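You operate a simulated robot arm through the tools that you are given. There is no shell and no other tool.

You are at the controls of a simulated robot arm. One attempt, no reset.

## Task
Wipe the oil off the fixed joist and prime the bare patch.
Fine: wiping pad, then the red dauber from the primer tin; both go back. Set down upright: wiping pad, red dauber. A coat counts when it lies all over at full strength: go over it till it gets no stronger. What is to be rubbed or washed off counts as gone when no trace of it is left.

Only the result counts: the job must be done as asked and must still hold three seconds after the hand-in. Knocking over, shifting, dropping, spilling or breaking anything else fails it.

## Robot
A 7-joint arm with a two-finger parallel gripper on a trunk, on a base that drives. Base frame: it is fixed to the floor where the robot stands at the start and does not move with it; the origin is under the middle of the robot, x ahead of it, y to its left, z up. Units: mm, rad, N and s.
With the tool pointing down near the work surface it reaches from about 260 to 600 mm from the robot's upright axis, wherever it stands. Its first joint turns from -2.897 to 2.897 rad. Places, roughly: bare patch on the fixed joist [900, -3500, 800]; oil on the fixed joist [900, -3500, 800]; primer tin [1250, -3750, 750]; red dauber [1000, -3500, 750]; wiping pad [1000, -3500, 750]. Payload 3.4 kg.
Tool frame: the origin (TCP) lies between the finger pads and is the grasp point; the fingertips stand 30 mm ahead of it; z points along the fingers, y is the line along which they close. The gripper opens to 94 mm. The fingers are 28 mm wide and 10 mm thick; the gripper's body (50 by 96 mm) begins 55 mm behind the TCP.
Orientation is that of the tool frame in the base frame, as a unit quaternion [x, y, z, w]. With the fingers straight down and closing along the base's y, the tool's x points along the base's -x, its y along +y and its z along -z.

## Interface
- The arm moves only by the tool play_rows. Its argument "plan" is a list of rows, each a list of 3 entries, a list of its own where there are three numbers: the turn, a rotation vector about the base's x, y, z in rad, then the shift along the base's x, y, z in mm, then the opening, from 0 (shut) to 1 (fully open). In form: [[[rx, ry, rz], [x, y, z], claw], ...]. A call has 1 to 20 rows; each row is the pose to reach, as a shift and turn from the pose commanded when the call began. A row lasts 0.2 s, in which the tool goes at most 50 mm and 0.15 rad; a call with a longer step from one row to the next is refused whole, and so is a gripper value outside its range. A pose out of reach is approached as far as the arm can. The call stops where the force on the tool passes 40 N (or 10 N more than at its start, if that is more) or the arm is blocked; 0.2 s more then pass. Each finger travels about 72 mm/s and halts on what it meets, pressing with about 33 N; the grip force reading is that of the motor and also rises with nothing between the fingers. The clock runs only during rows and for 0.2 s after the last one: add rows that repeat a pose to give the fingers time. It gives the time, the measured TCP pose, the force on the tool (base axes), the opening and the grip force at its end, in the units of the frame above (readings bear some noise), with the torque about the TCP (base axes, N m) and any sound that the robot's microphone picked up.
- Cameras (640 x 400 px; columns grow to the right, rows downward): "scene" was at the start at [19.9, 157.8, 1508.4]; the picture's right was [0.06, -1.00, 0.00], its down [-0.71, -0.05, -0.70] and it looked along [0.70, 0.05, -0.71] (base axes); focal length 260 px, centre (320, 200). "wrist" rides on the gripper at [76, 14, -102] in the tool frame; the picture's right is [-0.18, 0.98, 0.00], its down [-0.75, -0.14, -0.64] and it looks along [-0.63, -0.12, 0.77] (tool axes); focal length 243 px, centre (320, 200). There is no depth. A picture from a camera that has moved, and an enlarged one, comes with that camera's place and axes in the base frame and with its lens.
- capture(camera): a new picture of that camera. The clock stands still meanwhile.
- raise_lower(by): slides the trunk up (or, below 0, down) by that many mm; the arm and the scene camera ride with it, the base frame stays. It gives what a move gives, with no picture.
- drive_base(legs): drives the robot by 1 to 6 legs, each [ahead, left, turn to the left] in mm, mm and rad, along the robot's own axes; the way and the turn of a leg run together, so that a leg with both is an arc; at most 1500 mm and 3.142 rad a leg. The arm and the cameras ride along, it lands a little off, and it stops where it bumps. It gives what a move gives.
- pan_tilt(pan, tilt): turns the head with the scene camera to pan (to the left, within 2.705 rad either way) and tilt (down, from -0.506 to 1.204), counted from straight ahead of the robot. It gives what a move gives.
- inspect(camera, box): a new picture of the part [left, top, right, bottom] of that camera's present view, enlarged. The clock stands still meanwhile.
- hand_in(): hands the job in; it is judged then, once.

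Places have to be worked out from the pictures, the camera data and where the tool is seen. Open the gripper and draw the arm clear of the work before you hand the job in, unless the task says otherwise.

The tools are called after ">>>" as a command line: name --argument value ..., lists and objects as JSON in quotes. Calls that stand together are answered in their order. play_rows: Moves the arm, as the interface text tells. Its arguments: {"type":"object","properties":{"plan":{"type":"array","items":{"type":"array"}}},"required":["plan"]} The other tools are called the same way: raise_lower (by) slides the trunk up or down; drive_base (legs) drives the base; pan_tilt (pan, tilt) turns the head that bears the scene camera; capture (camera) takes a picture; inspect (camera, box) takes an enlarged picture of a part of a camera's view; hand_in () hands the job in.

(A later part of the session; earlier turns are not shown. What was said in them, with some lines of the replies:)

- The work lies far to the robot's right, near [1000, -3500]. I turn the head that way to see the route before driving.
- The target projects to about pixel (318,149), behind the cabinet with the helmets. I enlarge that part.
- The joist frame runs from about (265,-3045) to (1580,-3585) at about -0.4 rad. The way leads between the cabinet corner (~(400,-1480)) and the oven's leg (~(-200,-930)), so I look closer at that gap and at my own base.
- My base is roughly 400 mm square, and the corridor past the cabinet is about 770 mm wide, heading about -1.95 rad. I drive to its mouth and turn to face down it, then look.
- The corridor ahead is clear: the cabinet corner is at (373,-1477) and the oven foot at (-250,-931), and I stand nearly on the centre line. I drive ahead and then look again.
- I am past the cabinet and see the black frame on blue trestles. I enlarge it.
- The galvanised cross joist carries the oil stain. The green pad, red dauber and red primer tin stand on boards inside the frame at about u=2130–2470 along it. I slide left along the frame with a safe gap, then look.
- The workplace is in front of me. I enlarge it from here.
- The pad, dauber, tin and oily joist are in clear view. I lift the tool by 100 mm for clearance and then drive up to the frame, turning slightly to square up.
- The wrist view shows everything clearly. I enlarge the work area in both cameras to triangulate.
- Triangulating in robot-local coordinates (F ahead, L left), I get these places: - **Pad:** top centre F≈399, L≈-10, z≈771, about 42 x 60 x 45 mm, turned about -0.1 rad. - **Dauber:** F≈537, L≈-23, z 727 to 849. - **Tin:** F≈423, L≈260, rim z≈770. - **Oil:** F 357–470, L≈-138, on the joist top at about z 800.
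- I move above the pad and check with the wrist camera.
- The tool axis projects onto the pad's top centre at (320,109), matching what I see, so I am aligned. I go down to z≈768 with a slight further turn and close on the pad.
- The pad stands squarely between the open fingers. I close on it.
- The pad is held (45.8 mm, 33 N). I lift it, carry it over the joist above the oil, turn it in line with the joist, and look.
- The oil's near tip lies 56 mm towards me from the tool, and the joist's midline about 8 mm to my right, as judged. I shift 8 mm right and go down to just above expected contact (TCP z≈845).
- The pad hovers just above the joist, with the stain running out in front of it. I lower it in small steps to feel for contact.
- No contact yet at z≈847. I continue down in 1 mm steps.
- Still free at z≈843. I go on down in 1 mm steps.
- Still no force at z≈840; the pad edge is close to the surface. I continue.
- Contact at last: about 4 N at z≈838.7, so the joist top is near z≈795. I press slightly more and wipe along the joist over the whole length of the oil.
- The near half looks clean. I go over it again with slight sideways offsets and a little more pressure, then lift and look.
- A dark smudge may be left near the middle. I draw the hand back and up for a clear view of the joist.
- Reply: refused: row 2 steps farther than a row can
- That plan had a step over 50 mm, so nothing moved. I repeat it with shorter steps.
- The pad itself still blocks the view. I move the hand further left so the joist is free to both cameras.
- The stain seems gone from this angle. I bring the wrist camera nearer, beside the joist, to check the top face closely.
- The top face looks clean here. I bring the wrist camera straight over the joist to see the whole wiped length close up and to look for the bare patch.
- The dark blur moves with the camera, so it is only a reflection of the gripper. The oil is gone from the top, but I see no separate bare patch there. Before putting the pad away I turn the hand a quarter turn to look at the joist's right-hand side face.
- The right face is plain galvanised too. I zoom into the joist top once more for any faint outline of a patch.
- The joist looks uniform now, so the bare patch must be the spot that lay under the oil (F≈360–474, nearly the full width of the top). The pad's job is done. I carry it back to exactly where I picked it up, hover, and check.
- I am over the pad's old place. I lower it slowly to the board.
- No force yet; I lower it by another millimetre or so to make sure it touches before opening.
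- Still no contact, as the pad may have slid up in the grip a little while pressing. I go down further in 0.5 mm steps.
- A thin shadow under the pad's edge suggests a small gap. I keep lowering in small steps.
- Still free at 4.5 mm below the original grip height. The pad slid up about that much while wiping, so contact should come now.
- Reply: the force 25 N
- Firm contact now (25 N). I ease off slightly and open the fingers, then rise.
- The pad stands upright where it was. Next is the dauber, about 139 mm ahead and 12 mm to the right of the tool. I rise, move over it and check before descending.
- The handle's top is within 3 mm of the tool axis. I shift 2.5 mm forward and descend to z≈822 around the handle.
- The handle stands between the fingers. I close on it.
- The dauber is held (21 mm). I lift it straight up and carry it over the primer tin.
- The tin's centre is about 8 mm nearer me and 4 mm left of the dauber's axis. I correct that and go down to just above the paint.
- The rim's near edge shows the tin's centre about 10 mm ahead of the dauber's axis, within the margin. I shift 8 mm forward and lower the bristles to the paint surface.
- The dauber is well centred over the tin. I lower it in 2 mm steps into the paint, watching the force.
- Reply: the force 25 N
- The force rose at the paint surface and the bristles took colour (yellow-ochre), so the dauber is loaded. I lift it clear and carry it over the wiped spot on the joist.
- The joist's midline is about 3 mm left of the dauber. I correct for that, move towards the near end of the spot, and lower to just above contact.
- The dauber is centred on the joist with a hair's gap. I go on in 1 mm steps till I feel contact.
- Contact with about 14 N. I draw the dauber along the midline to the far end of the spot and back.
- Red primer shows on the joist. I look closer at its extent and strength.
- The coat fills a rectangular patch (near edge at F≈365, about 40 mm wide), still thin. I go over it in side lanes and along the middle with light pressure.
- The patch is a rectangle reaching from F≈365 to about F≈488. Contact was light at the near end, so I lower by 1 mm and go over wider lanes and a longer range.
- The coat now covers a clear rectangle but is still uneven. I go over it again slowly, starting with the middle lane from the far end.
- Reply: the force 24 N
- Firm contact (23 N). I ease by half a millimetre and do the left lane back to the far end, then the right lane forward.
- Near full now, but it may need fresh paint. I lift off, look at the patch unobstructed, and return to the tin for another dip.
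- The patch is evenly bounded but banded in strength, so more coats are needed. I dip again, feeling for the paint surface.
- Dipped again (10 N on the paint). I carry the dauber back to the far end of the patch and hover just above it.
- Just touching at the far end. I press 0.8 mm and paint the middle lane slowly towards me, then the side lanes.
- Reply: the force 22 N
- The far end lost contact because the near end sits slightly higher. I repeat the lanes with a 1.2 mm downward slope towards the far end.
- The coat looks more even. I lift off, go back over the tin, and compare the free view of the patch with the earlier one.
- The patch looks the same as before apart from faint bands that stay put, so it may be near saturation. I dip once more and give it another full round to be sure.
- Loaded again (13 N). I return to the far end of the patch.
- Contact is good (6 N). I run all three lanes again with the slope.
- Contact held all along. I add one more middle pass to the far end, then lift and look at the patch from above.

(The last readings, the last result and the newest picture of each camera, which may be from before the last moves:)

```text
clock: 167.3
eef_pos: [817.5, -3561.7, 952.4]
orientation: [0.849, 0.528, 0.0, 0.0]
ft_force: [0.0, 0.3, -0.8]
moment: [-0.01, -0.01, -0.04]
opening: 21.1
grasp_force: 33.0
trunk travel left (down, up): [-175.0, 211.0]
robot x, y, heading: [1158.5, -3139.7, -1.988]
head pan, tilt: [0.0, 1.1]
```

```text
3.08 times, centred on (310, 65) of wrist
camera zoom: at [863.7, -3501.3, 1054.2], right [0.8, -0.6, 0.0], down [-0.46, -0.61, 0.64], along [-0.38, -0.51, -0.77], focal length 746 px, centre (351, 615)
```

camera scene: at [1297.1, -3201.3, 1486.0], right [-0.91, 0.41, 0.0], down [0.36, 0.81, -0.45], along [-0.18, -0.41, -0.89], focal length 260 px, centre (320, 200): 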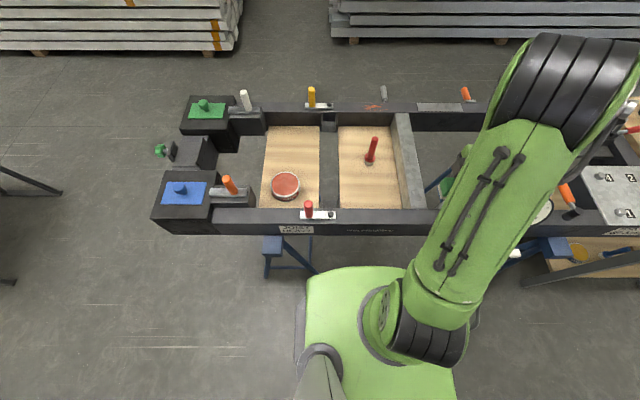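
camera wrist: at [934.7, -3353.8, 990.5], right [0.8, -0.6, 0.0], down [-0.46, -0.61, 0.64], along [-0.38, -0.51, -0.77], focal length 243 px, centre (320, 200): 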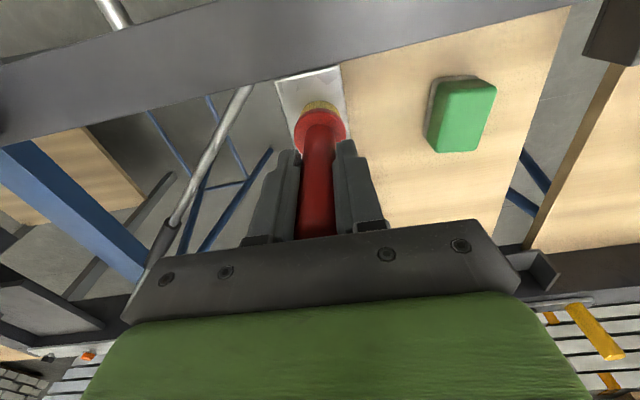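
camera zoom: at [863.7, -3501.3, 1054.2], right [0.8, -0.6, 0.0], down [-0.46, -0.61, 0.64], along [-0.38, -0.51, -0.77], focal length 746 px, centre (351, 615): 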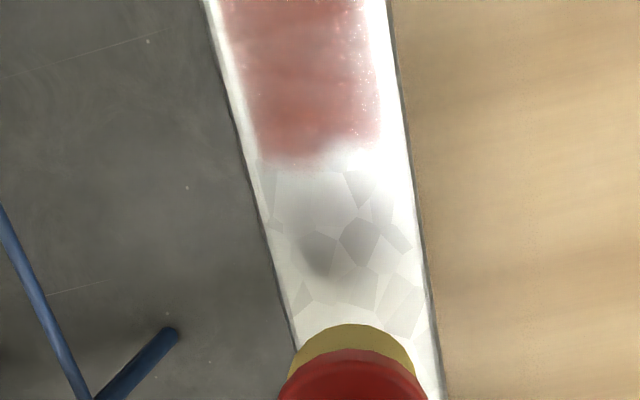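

I now swing the dauber over to the tin side, which frees the scene camera's view, to judge the coat against the earlier pictures.

>>> play_rows --plan '[[[0, 0, 0], [42, -7, 0], 0], [[0, 0, 0], [84, -15, 0], 0], [[0, 0, 0], [126, -22, 0], 0], [[0, 0, 0], [168, -30, 0], 0], [[0, 0, 0], [210, -37, 0], 0], [[0, 0, 0], [252, -45, 0], 0], [[0, 0, 0], [294, -52, 0], 0], [[0, 0, 0], [336, -60, 0], 0], [[0, 0, 0], [378, -67, 0], 0], [[0, 0, 0], [414.9, -73.7, 0], 0], [[0, 0, 0], [414.9, -73.7, -40], 0], [[0, 0, 0], [414.9, -73.7, -70], 0], [[0, 0, 0], [414.9, -73.7, -90], 0], [[0, 0, 0], [414.9, -73.7, -90], 0]]'

>>> inspect --camera "scene" --box '[405, 155, 425, 205]'

>>> inspect --camera "scene" --box '[390, 130, 440, 212]'

```text
clock: 170.3
eef_pos: [1230.6, -3635.2, 862.2]
orientation: [0.849, 0.528, 0.0, 0.0]
ft_force: [-0.1, -0.9, -1.5]
moment: [-0.01, 0.01, 0.03]
opening: 21.0
grasp_force: 33.4
trunk travel left (down, up): [-175.0, 211.0]
robot x, y, heading: [1160.8, -3136.1, -1.988]
head pan, tilt: [0.0, 1.1]
```

```text
8.00 times, centred on (415, 180) of scene
camera zoom: at [1297.4, -3201.1, 1486.0], right [-0.91, 0.41, 0.0], down [0.36, 0.81, -0.45], along [-0.18, -0.41, -0.89], focal length 2080 px, centre (-440, 360)
```

zoom: 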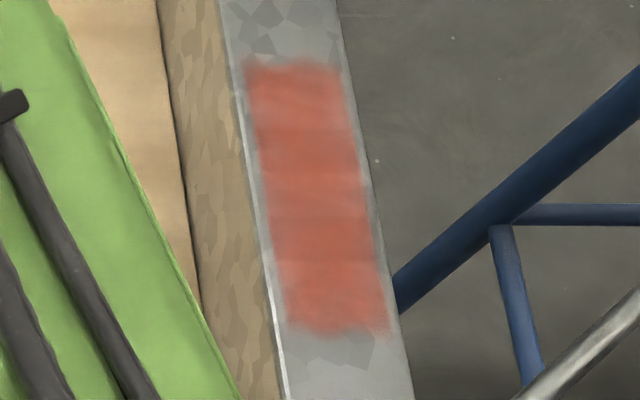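

```text
4.88 times, centred on (415, 171) of scene
camera zoom: at [1297.4, -3201.1, 1486.0], right [-0.91, 0.41, 0.0], down [0.36, 0.81, -0.45], along [-0.18, -0.41, -0.89], focal length 1268 px, centre (-143, 342)
```

zoom: 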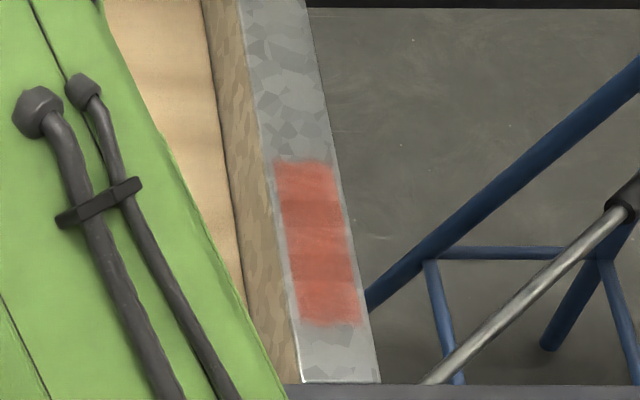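

Slightly stronger and more even than last time. I do one more dip and round with wider lanes and cross strokes at both ends, so that edges and corners are surely full.

>>> play_rows --plan '[[[0, 0, 0], [0, 0, -8], 0], [[0, 0, 0], [0, 0, -13], 0], [[0, 0, 0], [0, 0, -15], 0], [[0, 0, 0], [0, 0, -15.5], 0], [[0, 0, 0], [0, 0, -15.5], 0]]'

>>> play_rows --plan '[[[0, 0, 0], [0, 0, -1], 0], [[0, 0, 0], [0, 0, -1.5], 0], [[0, 0, 0], [0, 0, -1.5], 0]]'

```text
clock: 171.5
eef_pos: [1231.0, -3634.1, 847.5]
orientation: [0.849, 0.529, 0.0, 0.002]
ft_force: [1.9, -3.4, 11.6]
moment: [-0.19, -0.06, 0.02]
opening: 21.4
grasp_force: 33.5
trunk travel left (down, up): [-175.0, 211.0]
robot x, y, heading: [1161.6, -3138.1, -1.984]
head pan, tilt: [0.0, 1.1]
```

```text
clock: 172.3
eef_pos: [1229.1, -3633.5, 845.9]
orientation: [0.849, 0.528, -0.001, 0.001]
ft_force: [0.3, -5.5, 22.7]
moment: [-0.39, -0.03, -0.01]
opening: 21.3
grasp_force: 32.6
trunk travel left (down, up): [-175.0, 211.0]
robot x, y, heading: [1158.7, -3136.9, -1.986]
head pan, tilt: [0.0, 1.1]
```

Loaded (23 N). I go back to the far end of the patch.

>>> play_rows --plan '[[[0, 0, 0], [0, 0, 5], 0], [[0, 0, 0], [0, 0, 20], 0], [[0, 0, 0], [0, 0, 60], 0], [[0, 0, 0], [0, 0, 90], 0], [[0, 0, 0], [-40, 11, 90], 0], [[0, 0, 0], [-80, 22, 90], 0], [[0, 0, 0], [-120, 33, 90], 0], [[0, 0, 0], [-160, 44, 90], 0], [[0, 0, 0], [-200, 54, 90], 0], [[0, 0, 0], [-240, 65, 90], 0], [[0, 0, 0], [-280, 76, 90], 0], [[0, 0, 0], [-320, 87, 90], 0], [[0, 0, 0], [-360, 98, 90], 0], [[0, 0, 0], [-396.6, 107.4, 90], 0], [[0, 0, 0], [-396.6, 107.4, 60], 0], [[0, 0, 0], [-396.6, 107.4, 42], 0], [[0, 0, 0], [-396.6, 107.4, 38], 0], [[0, 0, 0], [-396.6, 107.4, 36.5], 0], [[0, 0, 0], [-396.6, 107.4, 35.5], 0], [[0, 0, 0], [-396.6, 107.4, 35.5], 0]]'

```text
clock: 176.5
eef_pos: [833.8, -3525.0, 883.4]
orientation: [0.849, 0.528, -0.003, 0.001]
ft_force: [-0.8, -1.1, 15.8]
moment: [-0.05, 0.04, 0.02]
opening: 21.2
grasp_force: 32.6
trunk travel left (down, up): [-175.0, 211.0]
robot x, y, heading: [1161.8, -3135.6, -1.987]
head pan, tilt: [0.0, 1.1]
```

Good contact. Cross strokes at the far end, then the right lane, near cross strokes, left lane, and the middle.

>>> play_rows --plan '[[[0, 0, 0], [5.4, -2.6, 0], 0], [[0, 0, 0], [10.8, -5.3, 0], 0], [[0, 0, 0], [0, 0, 0], 0], [[0, 0, 0], [-5.4, 2.6, 0], 0], [[0, 0, 0], [-10.8, 5.3, 0], 0], [[0, 0, 0], [-6, 15.2, 0], 0], [[0, 0, 0], [-1.2, 25.1, 0.1], 0], [[0, 0, 0], [3.7, 35, 0.1], 0], [[0, 0, 0], [8.5, 44.9, 0.2], 0], [[0, 0, 0], [13.3, 54.7, 0.2], 0], [[0, 0, 0], [18.1, 64.6, 0.3], 0], [[0, 0, 0], [22.9, 74.5, 0.3], 0], [[0, 0, 0], [27.7, 84.4, 0.4], 0], [[0, 0, 0], [32.6, 94.3, 0.4], 0], [[0, 0, 0], [37.4, 104.2, 0.5], 0], [[0, 0, 0], [42.6, 115, 0.5], 0]]'

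>>> play_rows --plan '[[[0, 0, 0], [5.4, -2.6, 0], 0], [[0, 0, 0], [10.8, -5.3, 0], 0], [[0, 0, 0], [16.2, -7.9, 0], 0], [[0, 0, 0], [21.6, -10.6, 0], 0], [[0, 0, 0], [16.8, -20.5, -0.1], 0], [[0, 0, 0], [12, -30.4, -0.2], 0], [[0, 0, 0], [7.1, -40.3, -0.4], 0], [[0, 0, 0], [2.3, -50.2, -0.5], 0], [[0, 0, 0], [-2.5, -60, -0.6], 0], [[0, 0, 0], [-7.3, -69.9, -0.7], 0], [[0, 0, 0], [-12.1, -79.8, -0.8], 0], [[0, 0, 0], [-16.9, -89.7, -0.9], 0], [[0, 0, 0], [-21.8, -99.6, -1], 0], [[0, 0, 0], [-26.6, -109.5, -1.1], 0], [[0, 0, 0], [-31.8, -120.3, -1.2], 0], [[0, 0, 0], [-42.6, -115, -1.2], 0]]'

>>> play_rows --plan '[[[0, 0, 0], [4.4, 9, 0], 0], [[0, 0, 0], [8.8, 18, 0], 0], [[0, 0, 0], [13.1, 27, 0.1], 0], [[0, 0, 0], [17.5, 36, 0.2], 0], [[0, 0, 0], [21.9, 45, 0.2], 0], [[0, 0, 0], [26.3, 53.9, 0.3], 0], [[0, 0, 0], [30.7, 62.9, 0.3], 0], [[0, 0, 0], [35, 71.9, 0.4], 0], [[0, 0, 0], [39.4, 80.9, 0.4], 0], [[0, 0, 0], [43.8, 89.9, 0.5], 0], [[0, 0, 0], [48.2, 98.9, 0.5], 0], [[0, 0, 0], [53.4, 109.7, 0.6], 0]]'

```text
clock: 179.9
eef_pos: [877.1, -3411.0, 880.0]
orientation: [0.849, 0.528, 0.0, 0.0]
ft_force: [0.0, -2.1, 10.5]
moment: [-0.15, -0.02, -0.04]
opening: 21.3
grasp_force: 32.7
trunk travel left (down, up): [-175.0, 211.0]
robot x, y, heading: [1160.2, -3141.1, -1.99]
head pan, tilt: [0.0, 1.1]
```

```text
clock: 183.3
eef_pos: [834.1, -3526.3, 880.8]
orientation: [0.848, 0.53, -0.002, 0.002]
ft_force: [3.7, -3.1, 14.1]
moment: [-0.18, -0.29, -0.01]
opening: 21.2
grasp_force: 33.1
trunk travel left (down, up): [-175.0, 211.0]
robot x, y, heading: [1157.7, -3135.9, -1.989]
head pan, tilt: [0.0, 1.1]
```

```text
clock: 185.9
eef_pos: [886.3, -3416.0, 881.0]
orientation: [0.849, 0.528, 0.001, 0.0]
ft_force: [0.8, 1.1, 4.7]
moment: [0.05, -0.04, 0.01]
opening: 21.0
grasp_force: 32.7
trunk travel left (down, up): [-175.0, 211.0]
robot x, y, heading: [1158.1, -3137.0, -1.987]
head pan, tilt: [0.0, 1.1]
```

Good contact throughout. I lift and swing clear to the tin side to view the coat.

>>> play_rows --plan '[[[0, 0, 0], [0, 0, 15], 0], [[0, 0, 0], [0, 0, 60], 0], [[0, 0, 0], [36, -23, 70], 0], [[0, 0, 0], [73, -46, 70], 0], [[0, 0, 0], [110, -69, 70], 0], [[0, 0, 0], [147, -93, 70], 0], [[0, 0, 0], [184, -116, 70], 0], [[0, 0, 0], [221, -140, 70], 0], [[0, 0, 0], [258, -163, 70], 0], [[0, 0, 0], [295, -186, 70], 0], [[0, 0, 0], [343.2, -197.1, 70], 0], [[0, 0, 0], [343.2, -217.1, 60], 0], [[0, 0, 0], [343.2, -217.1, 20], 0], [[0, 0, 0], [343.2, -217.1, -18], 0], [[0, 0, 0], [343.2, -217.1, -18], 0]]'

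>>> inspect --camera "scene" --box '[405, 155, 425, 205]'

>>> inspect --camera "scene" --box '[390, 130, 440, 212]'

```text
clock: 189.1
eef_pos: [1229.4, -3631.3, 862.9]
orientation: [0.849, 0.529, 0.0, 0.0]
ft_force: [0.1, 0.6, 0.4]
moment: [-0.01, 0.02, 0.02]
opening: 21.1
grasp_force: 32.9
trunk travel left (down, up): [-175.0, 211.0]
robot x, y, heading: [1159.4, -3137.7, -1.989]
head pan, tilt: [0.0, 1.1]
```

```text
8.00 times, centred on (415, 180) of scene
camera zoom: at [1297.4, -3200.9, 1486.0], right [-0.91, 0.41, 0.0], down [0.36, 0.81, -0.45], along [-0.18, -0.42, -0.89], focal length 2080 px, centre (-440, 360)
```

zoom: 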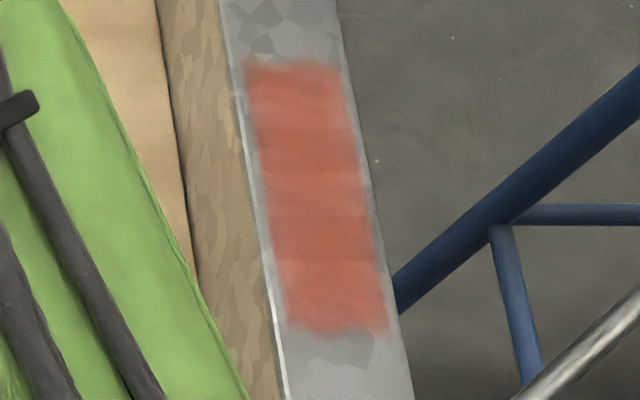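

```text
4.88 times, centred on (415, 171) of scene
camera zoom: at [1297.4, -3200.9, 1486.0], right [-0.91, 0.41, 0.0], down [0.36, 0.81, -0.45], along [-0.18, -0.42, -0.89], focal length 1268 px, centre (-143, 342)
```

zoom: 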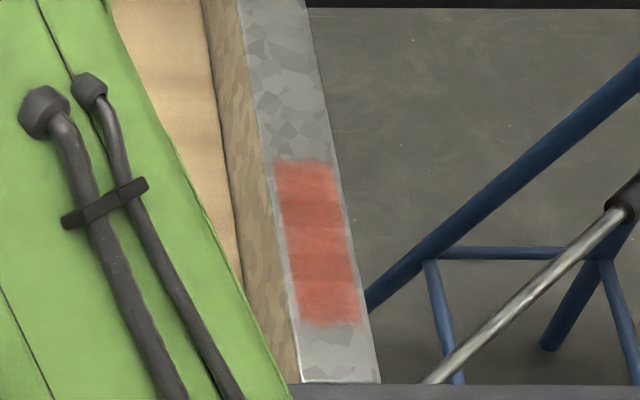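

No change from the previous round: the coat is full and even. Now I carry the dauber back to where it stood and hover above the spot.

>>> play_rows --plan '[[[0, 0, 0], [0, 0, 30], 0], [[0, 0, 0], [0, 0, 70], 0], [[0, 0, 0], [-40, 1, 75], 0], [[0, 0, 0], [-80, 3, 75], 0], [[0, 0, 0], [-120, 4, 75], 0], [[0, 0, 0], [-160, 5, 75], 0], [[0, 0, 0], [-200, 7, 75], 0], [[0, 0, 0], [-240, 8, 75], 0], [[0, 0, 0], [-280, 9, 75], 0], [[0, 0, 0], [-307.1, 10.5, 75], 0], [[0, 0, 0], [-307.1, 10.5, 35], 0], [[0, 0, 0], [-307.1, 10.5, -5], 0], [[0, 0, 0], [-307.1, 10.5, -30], 0], [[0, 0, 0], [-307.1, 10.5, -40], 0], [[0, 0, 0], [-307.1, 10.5, -40], 0]]'

>>> capture --camera "wrist"

```text
clock: 192.3
eef_pos: [925.0, -3622.9, 823.8]
orientation: [0.849, 0.528, 0.0, 0.0]
ft_force: [-0.3, 0.0, -0.2]
moment: [-0.01, 0.03, 0.02]
opening: 21.2
grasp_force: 33.4
trunk travel left (down, up): [-175.0, 211.0]
robot x, y, heading: [1159.7, -3140.0, -1.991]
head pan, tilt: [0.0, 1.1]
```

```text
taken
camera wrist: at [971.3, -3562.7, 926.0], right [0.8, -0.6, 0.0], down [-0.46, -0.61, 0.64], along [-0.38, -0.51, -0.77], focal length 243 px, centre (320, 200)
```

wrist: 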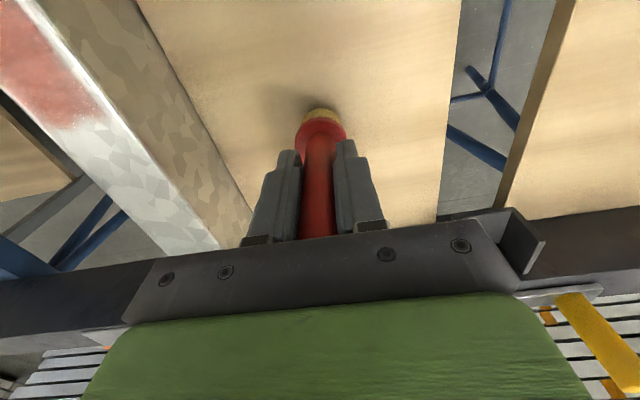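

The dauber is about 10 mm above the board. I look at the patch's far end from this angle, and lower slowly.

>>> inspect --camera "wrist" --box '[0, 0, 160, 140]'

>>> play_rows --plan '[[[0, 0, 0], [0, 0, -4], 0], [[0, 0, 0], [0, 0, -7], 0], [[0, 0, 0], [0, 0, -8], 0], [[0, 0, 0], [0, 0, -8], 0]]'

>>> play_rows --plan '[[[0, 0, 0], [0, 0, -0.5], 0], [[0, 0, 0], [0, 0, -1], 0], [[0, 0, 0], [0, 0, -1], 0]]'

```text
2.86 times, centred on (80, 70) of wrist
camera zoom: at [971.3, -3562.7, 926.0], right [0.8, -0.6, 0.0], down [-0.46, -0.61, 0.64], along [-0.38, -0.51, -0.77], focal length 693 px, centre (1006, 571)
```

zoom: 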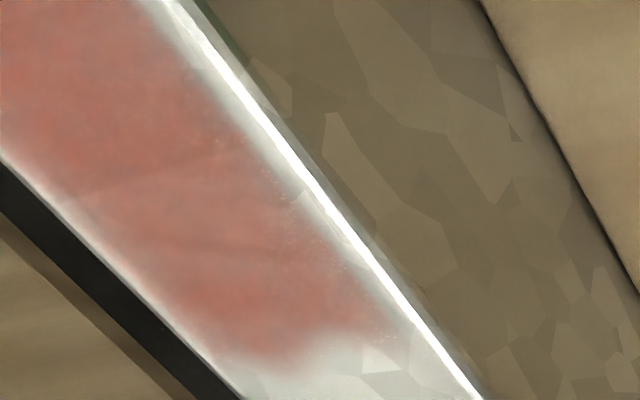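

```text
clock: 193.3
eef_pos: [922.9, -3623.4, 815.7]
orientation: [0.849, 0.528, -0.001, 0.0]
ft_force: [-0.7, 0.3, 0.2]
moment: [0.0, 0.01, -0.03]
opening: 21.1
grasp_force: 33.8
trunk travel left (down, up): [-175.0, 211.0]
robot x, y, heading: [1159.2, -3135.5, -1.986]
head pan, tilt: [0.0, 1.1]
```

```text
clock: 194.1
eef_pos: [923.5, -3623.5, 814.9]
orientation: [0.849, 0.528, 0.0, 0.0]
ft_force: [-0.3, 0.3, -0.7]
moment: [0.04, 0.03, -0.04]
opening: 21.3
grasp_force: 33.2
trunk travel left (down, up): [-175.0, 211.0]
robot x, y, heading: [1159.9, -3141.7, -1.989]
head pan, tilt: [0.0, 1.1]
```

The coat looks sound there too, allowing for glare. I continue lowering the dauber to the board.

>>> play_rows --plan '[[[0, 0, 0], [0, 0, -0.5], 0], [[0, 0, 0], [0, 0, -1], 0], [[0, 0, 0], [0, 0, -1], 0]]'

>>> play_rows --plan '[[[0, 0, 0], [0, 0, -0.5], 0], [[0, 0, 0], [0, 0, -1], 0], [[0, 0, 0], [0, 0, -1], 0]]'

```text
clock: 194.9
eef_pos: [923.7, -3623.2, 813.0]
orientation: [0.849, 0.528, -0.001, 0.0]
ft_force: [0.2, 0.0, -0.7]
moment: [0.02, 0.0, -0.03]
opening: 21.2
grasp_force: 32.9
trunk travel left (down, up): [-175.0, 211.0]
robot x, y, heading: [1162.3, -3136.4, -1.99]
head pan, tilt: [0.0, 1.1]
```

```text
clock: 195.7
eef_pos: [923.3, -3624.2, 812.5]
orientation: [0.849, 0.529, -0.001, 0.001]
ft_force: [-0.2, 0.2, 4.0]
moment: [0.1, 0.05, -0.01]
opening: 21.1
grasp_force: 33.3
trunk travel left (down, up): [-175.0, 211.0]
robot x, y, heading: [1162.7, -3136.4, -1.985]
head pan, tilt: [0.0, 1.1]
```

Light contact (4 N) with the board. I check the dauber stands straight in the grip before letting go.

>>> inspect --camera "wrist" --box '[240, 70, 400, 250]'

>>> inspect --camera "scene" --box '[330, 110, 410, 210]'

```text
2.22 times, centred on (320, 160) of wrist
camera zoom: at [969.5, -3563.3, 915.0], right [0.8, -0.6, 0.0], down [-0.46, -0.61, 0.64], along [-0.39, -0.51, -0.77], focal length 539 px, centre (320, 289)
```

zoom: 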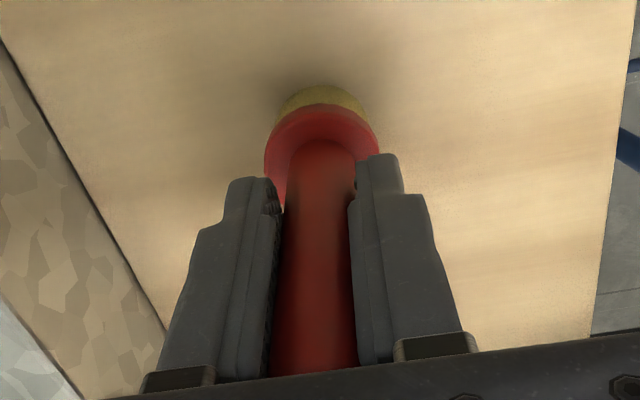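

```text
4.00 times, centred on (370, 160) of scene
camera zoom: at [1297.4, -3200.7, 1486.0], right [-0.91, 0.41, 0.0], down [0.36, 0.81, -0.45], along [-0.18, -0.42, -0.89], focal length 1040 px, centre (120, 360)
```

zoom: 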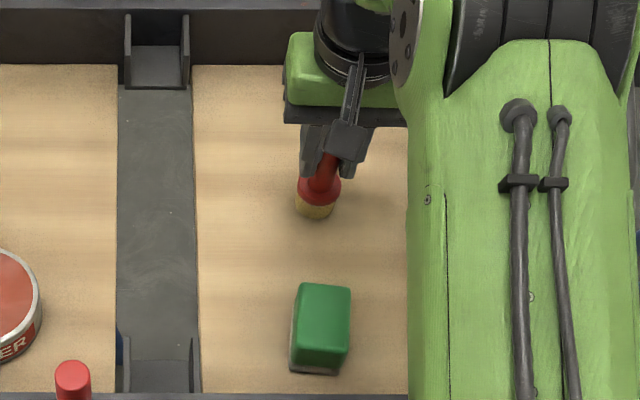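

The dauber stands straight on its old spot. I press a touch more, open gently, wait for it to settle, and then rise straight up.

>>> play_rows --plan '[[[0, 0, 0], [0, 0, -0.4], 0], [[0, 0, 0], [0, 0, -0.4], 0], [[0, 0, 0], [0, 0, -0.2], 0.26], [[0, 0, 0], [0, 0, -0.2], 0.32], [[0, 0, 0], [0, 0, -0.2], 0.4], [[0, 0, 0], [0, 0, 0], 0.6], [[0, 0, 0], [0, 0, 0], 1], [[0, 0, 0], [0, 0, 0], 1], [[0, 0, 0], [0, 0, 0], 1]]'

>>> inspect --camera "wrist" --box '[200, 50, 440, 250]'

```text
clock: 197.7
eef_pos: [923.1, -3624.2, 813.6]
orientation: [0.849, 0.528, 0.0, 0.0]
ft_force: [0.5, -0.3, 0.1]
moment: [0.02, 0.02, 0.0]
opening: 94.0
grasp_force: 0.0
trunk travel left (down, up): [-175.0, 211.0]
robot x, y, heading: [1160.8, -3139.2, -1.983]
head pan, tilt: [0.0, 1.1]
```

```text
2.00 times, centred on (320, 150) of wrist
camera zoom: at [969.0, -3563.4, 914.4], right [0.8, -0.6, 0.0], down [-0.46, -0.61, 0.64], along [-0.38, -0.51, -0.77], focal length 485 px, centre (320, 300)
```

zoom: 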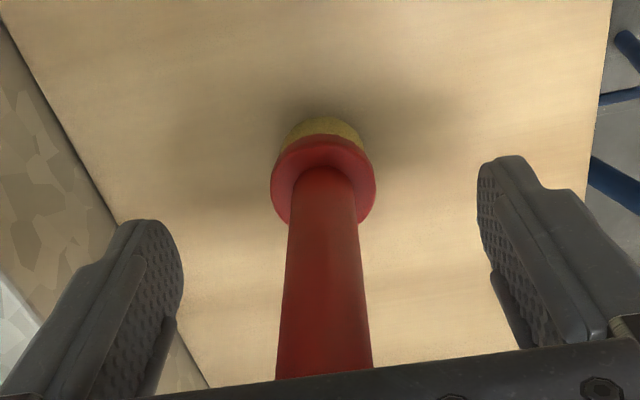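

It stands free and upright. I rise straight up and draw back, then view the whole workplace.

>>> play_rows --plan '[[[0, 0, 0], [0, 0, 40], 1], [[0, 0, 0], [0, 0, 85], 1], [[0, 0, 0], [0, 0, 130], 1], [[0, 0, 0], [0, 0, 175], 1], [[0, 0, 0], [40, 20, 190], 1], [[0, 0, 0], [80, 40, 190], 1], [[0, 0, 0], [120, 60, 190], 1], [[0, 0, 0], [160, 80, 190], 1], [[0, 0, 0], [200, 100, 190], 1], [[0, 0, 0], [240, 120, 190], 1], [[0, 0, 0], [240, 120, 190], 1]]'

>>> inspect --camera "scene" --box '[230, 90, 450, 240]'

>>> inspect --camera "scene" --box '[400, 145, 430, 210]'

>>> capture --camera "wrist"

```text
clock: 200.1
eef_pos: [1160.6, -3501.7, 1003.2]
orientation: [0.849, 0.528, 0.0, 0.0]
ft_force: [0.7, -1.5, -0.8]
moment: [0.0, -0.03, 0.0]
opening: 93.8
grasp_force: 0.1
trunk travel left (down, up): [-175.0, 211.0]
robot x, y, heading: [1163.2, -3135.5, -1.984]
head pan, tilt: [0.0, 1.1]
```

```text
2.67 times, centred on (340, 165) of scene
camera zoom: at [1296.8, -3201.6, 1486.0], right [-0.91, 0.41, 0.0], down [0.36, 0.81, -0.45], along [-0.18, -0.41, -0.89], focal length 693 px, centre (267, 293)
```

zoom: 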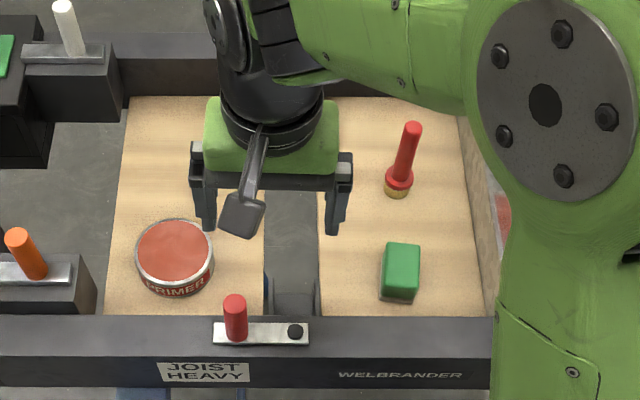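

```text
6.15 times, centred on (415, 178) of scene
camera zoom: at [1296.8, -3201.6, 1486.0], right [-0.91, 0.41, 0.0], down [0.36, 0.81, -0.45], along [-0.18, -0.41, -0.89], focal length 1600 px, centre (-265, 338)
```

zoom: 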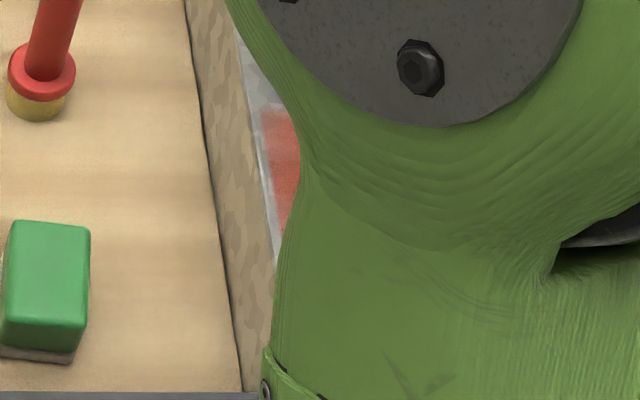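

```text
taken
camera wrist: at [1207.6, -3441.7, 1105.1], right [0.8, -0.6, 0.0], down [-0.46, -0.61, 0.64], along [-0.39, -0.51, -0.77], focal length 243 px, centre (320, 200)
```

wrist: 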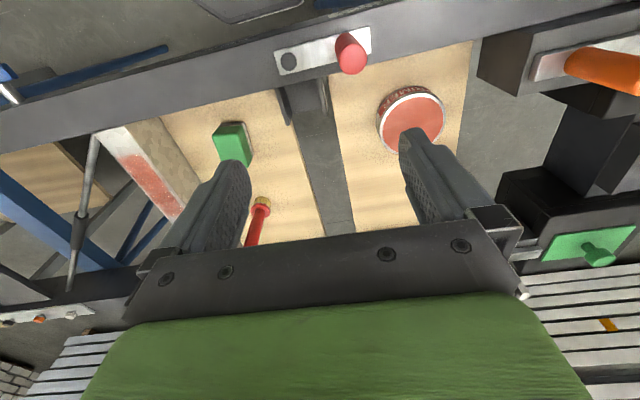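

Pad and dauber stand upright at their old places, and tin and latches are undisturbed. I take a last close look at the patch through the wrist camera.

>>> inspect --camera "wrist" --box '[90, 110, 230, 230]'

>>> play_rows --plan '[[[0, 0, 0], [-40, 10, 0], 1], [[0, 0, 0], [-80, 20, 0], 1], [[0, 0, 0], [-120, 30, 0], 1], [[0, 0, 0], [-150, 60, 0], 1], [[0, 0, 0], [-150, 90, 0], 1], [[0, 0, 0], [-150, 90, 0], 1]]'

>>> inspect --camera "wrist" --box '[180, 50, 360, 230]'

```text
3.33 times, centred on (160, 170) of wrist
camera zoom: at [1207.6, -3441.7, 1105.1], right [0.8, -0.6, 0.0], down [-0.46, -0.61, 0.64], along [-0.39, -0.51, -0.77], focal length 809 px, centre (853, 300)
```

zoom: 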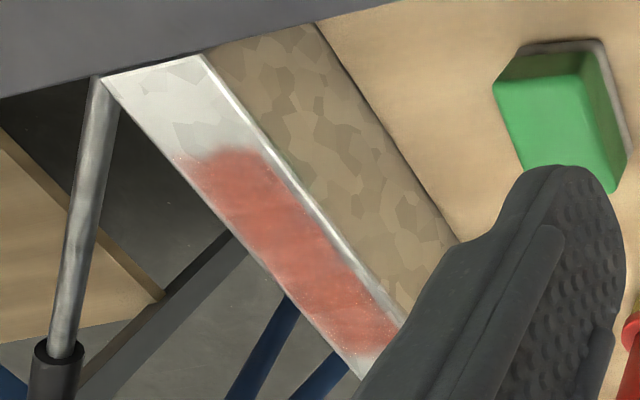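

```text
clock: 201.5
eef_pos: [1013.6, -3413.7, 1001.9]
orientation: [0.848, 0.529, 0.0, 0.0]
ft_force: [-1.3, -0.4, -0.2]
moment: [-0.03, 0.0, -0.02]
opening: 94.2
grasp_force: 0.0
trunk travel left (down, up): [-175.0, 211.0]
robot x, y, heading: [1159.5, -3134.9, -1.985]
head pan, tilt: [0.0, 1.1]
```

```text
2.22 times, centred on (270, 140) of wrist
camera zoom: at [1059.9, -3353.5, 1104.6], right [0.8, -0.6, 0.0], down [-0.46, -0.61, 0.64], along [-0.38, -0.51, -0.77], focal length 539 px, centre (431, 333)
```

zoom: 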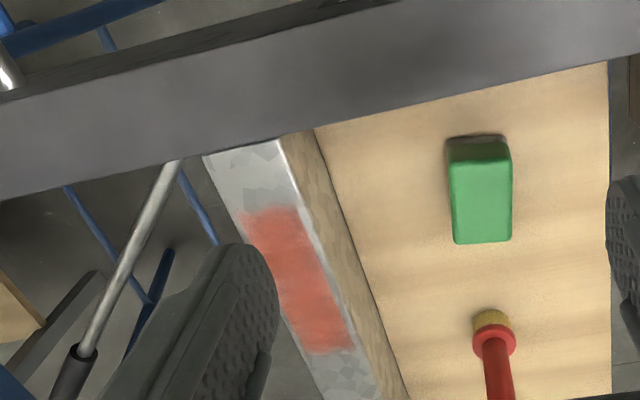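

I shift the hand a bit further left for an unobstructed, larger look at the patch's evenness.

>>> play_rows --plan '[[[0, 0, 0], [30, -30, 0], 1], [[0, 0, 0], [55, -55, 0], 1], [[0, 0, 0], [55, -55, 0], 1]]'

>>> inspect --camera "wrist" --box '[150, 80, 250, 180]'

>>> inspect --camera "scene" --box '[400, 145, 430, 210]'

```text
clock: 202.3
eef_pos: [1069.3, -3469.8, 1002.7]
orientation: [0.849, 0.528, -0.001, 0.0]
ft_force: [-0.2, -0.5, 0.8]
moment: [-0.01, 0.01, 0.01]
opening: 94.0
grasp_force: 0.0
trunk travel left (down, up): [-175.0, 211.0]
robot x, y, heading: [1160.3, -3138.8, -1.989]
head pan, tilt: [0.0, 1.1]
```

```text
4.00 times, centred on (200, 130) of wrist
camera zoom: at [1115.4, -3408.1, 1106.5], right [0.8, -0.6, 0.0], down [-0.46, -0.61, 0.64], along [-0.38, -0.51, -0.77], focal length 970 px, centre (800, 480)
```

zoom: 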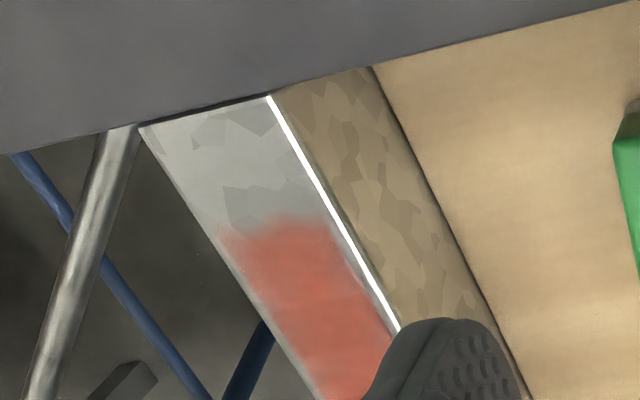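

```text
6.15 times, centred on (415, 178) of scene
camera zoom: at [1297.1, -3201.0, 1486.0], right [-0.91, 0.41, 0.0], down [0.36, 0.81, -0.45], along [-0.18, -0.42, -0.89], focal length 1600 px, centre (-265, 338)
```

zoom: 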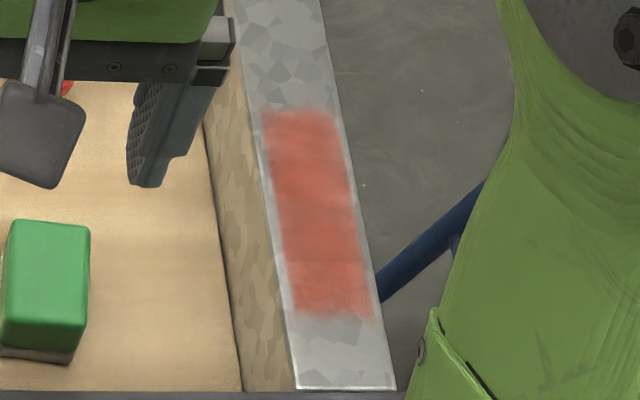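

The near right-hand corner may be slightly weaker. I zoom in on the near and far ends to judge.

>>> inspect --camera "scene" --box '[408, 182, 424, 202]'

>>> inspect --camera "scene" --box '[404, 158, 420, 178]'

>>> inspect --camera "wrist" --box '[195, 125, 255, 185]'

```text
16.00 times, centred on (416, 192) of scene
camera zoom: at [1297.1, -3201.0, 1486.0], right [-0.91, 0.41, 0.0], down [0.36, 0.81, -0.45], along [-0.18, -0.42, -0.89], focal length 4160 px, centre (-1216, 328)
```

zoom: 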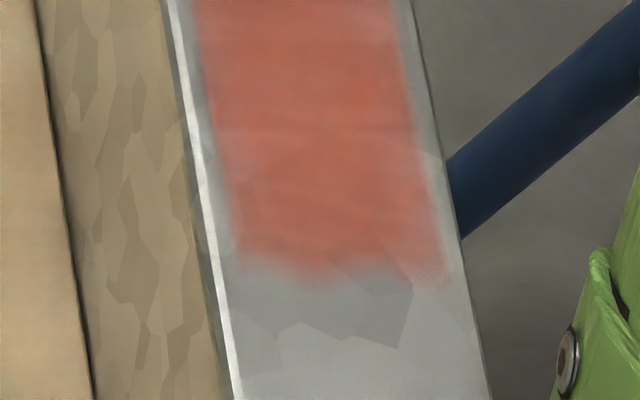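

```text
16.00 times, centred on (412, 168) of scene
camera zoom: at [1297.1, -3201.0, 1486.0], right [-0.91, 0.41, 0.0], down [0.36, 0.81, -0.45], along [-0.18, -0.42, -0.89], focal length 4160 px, centre (-1152, 712)
```

zoom: 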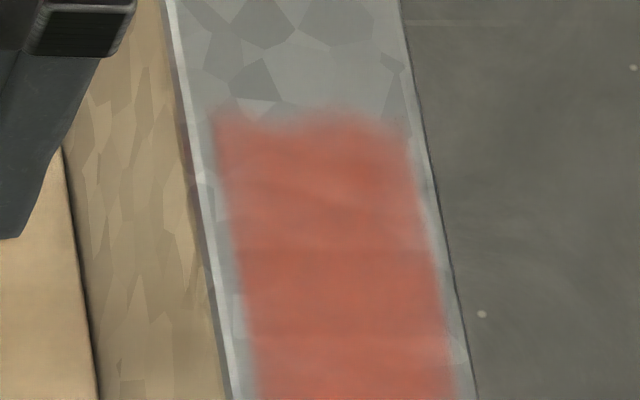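

```text
6.67 times, centred on (225, 155) of wrist
camera zoom: at [1115.4, -3408.1, 1106.5], right [0.8, -0.6, 0.0], down [-0.46, -0.61, 0.64], along [-0.38, -0.51, -0.77], focal length 1618 px, centre (953, 500)
```

zoom: 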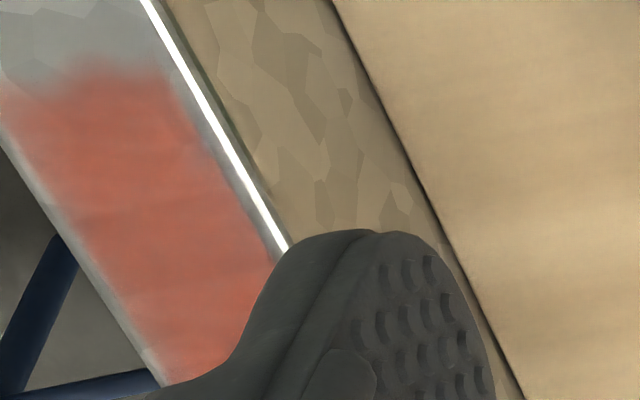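

All edges show the same soft, wavy fade, the inside is even, and nothing changed over the last rounds, so the coat is at full strength. I draw the arm up and back, clear of the work.

>>> play_rows --plan '[[[0, 0, 0], [0, 0, 45], 1], [[0, 0, 0], [0, 0, 90], 1], [[0, 0, 0], [15, 35, 110], 1], [[0, 0, 0], [30, 70, 110], 1], [[0, 0, 0], [45, 105, 110], 1], [[0, 0, 0], [45, 105, 110], 1]]'

>>> capture --camera "scene"

>>> inspect --camera "wrist" --box '[100, 20, 420, 220]'

```text
clock: 203.7
eef_pos: [1113.3, -3363.5, 1111.9]
orientation: [0.849, 0.528, 0.001, -0.001]
ft_force: [0.8, -0.1, 0.0]
moment: [0.0, 0.0, -0.01]
opening: 93.9
grasp_force: 0.0
trunk travel left (down, up): [-175.0, 211.0]
robot x, y, heading: [1160.2, -3139.0, -1.986]
head pan, tilt: [0.0, 1.1]
```

```text
taken
camera scene: at [1296.9, -3202.3, 1486.0], right [-0.91, 0.41, 0.0], down [0.36, 0.81, -0.45], along [-0.18, -0.41, -0.89], focal length 260 px, centre (320, 200)
```

scene: 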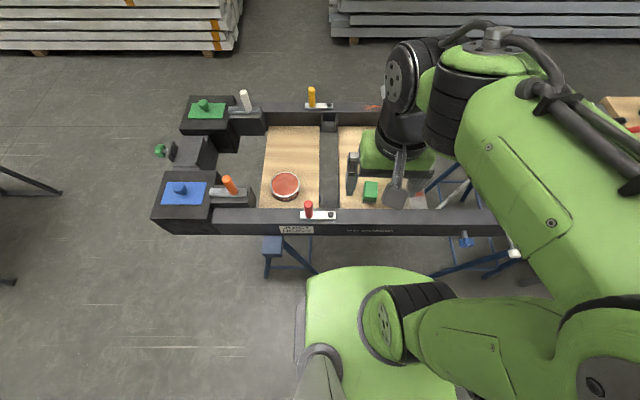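

```text
2.00 times, centred on (260, 120) of wrist
camera zoom: at [1158.6, -3303.5, 1214.0], right [0.8, -0.6, 0.0], down [-0.46, -0.61, 0.64], along [-0.38, -0.51, -0.77], focal length 485 px, centre (440, 360)
```

zoom: 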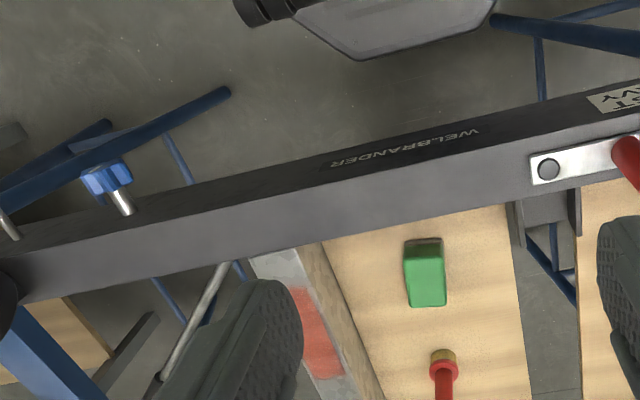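

The oil is gone and the patch is primed. Pad and dauber are back upright in their places, and the gripper is open and clear above the work. I hand the job in.

>>> hand_in

```text
The job is handed in.
```

I wiped the oil off the fixed joist and primed the patch under it. The job is handed in, but no verdict came back.

- **Oil:** none was visible on the joist's top face after two wiping passes. I also looked at the right side face and found nothing there.
- **Bare patch:** it could not be seen before priming, so I took it to be the spot under the oil. The first coat came up as a sharp rectangle of about 120 x 40 mm on the joist top, which fits.
- **Coat:** I went over it in four rounds with four dips. The last round made no visible difference. The edges fade softly, and the near right-hand corner looks slightly fainter than the rest, which I put down to the patch's own edge.
- **Tools:** the wiping pad and the red dauber both stand upright where I picked them up. I saw nothing else moved, and the arm was open and drawn clear before the hand-in.
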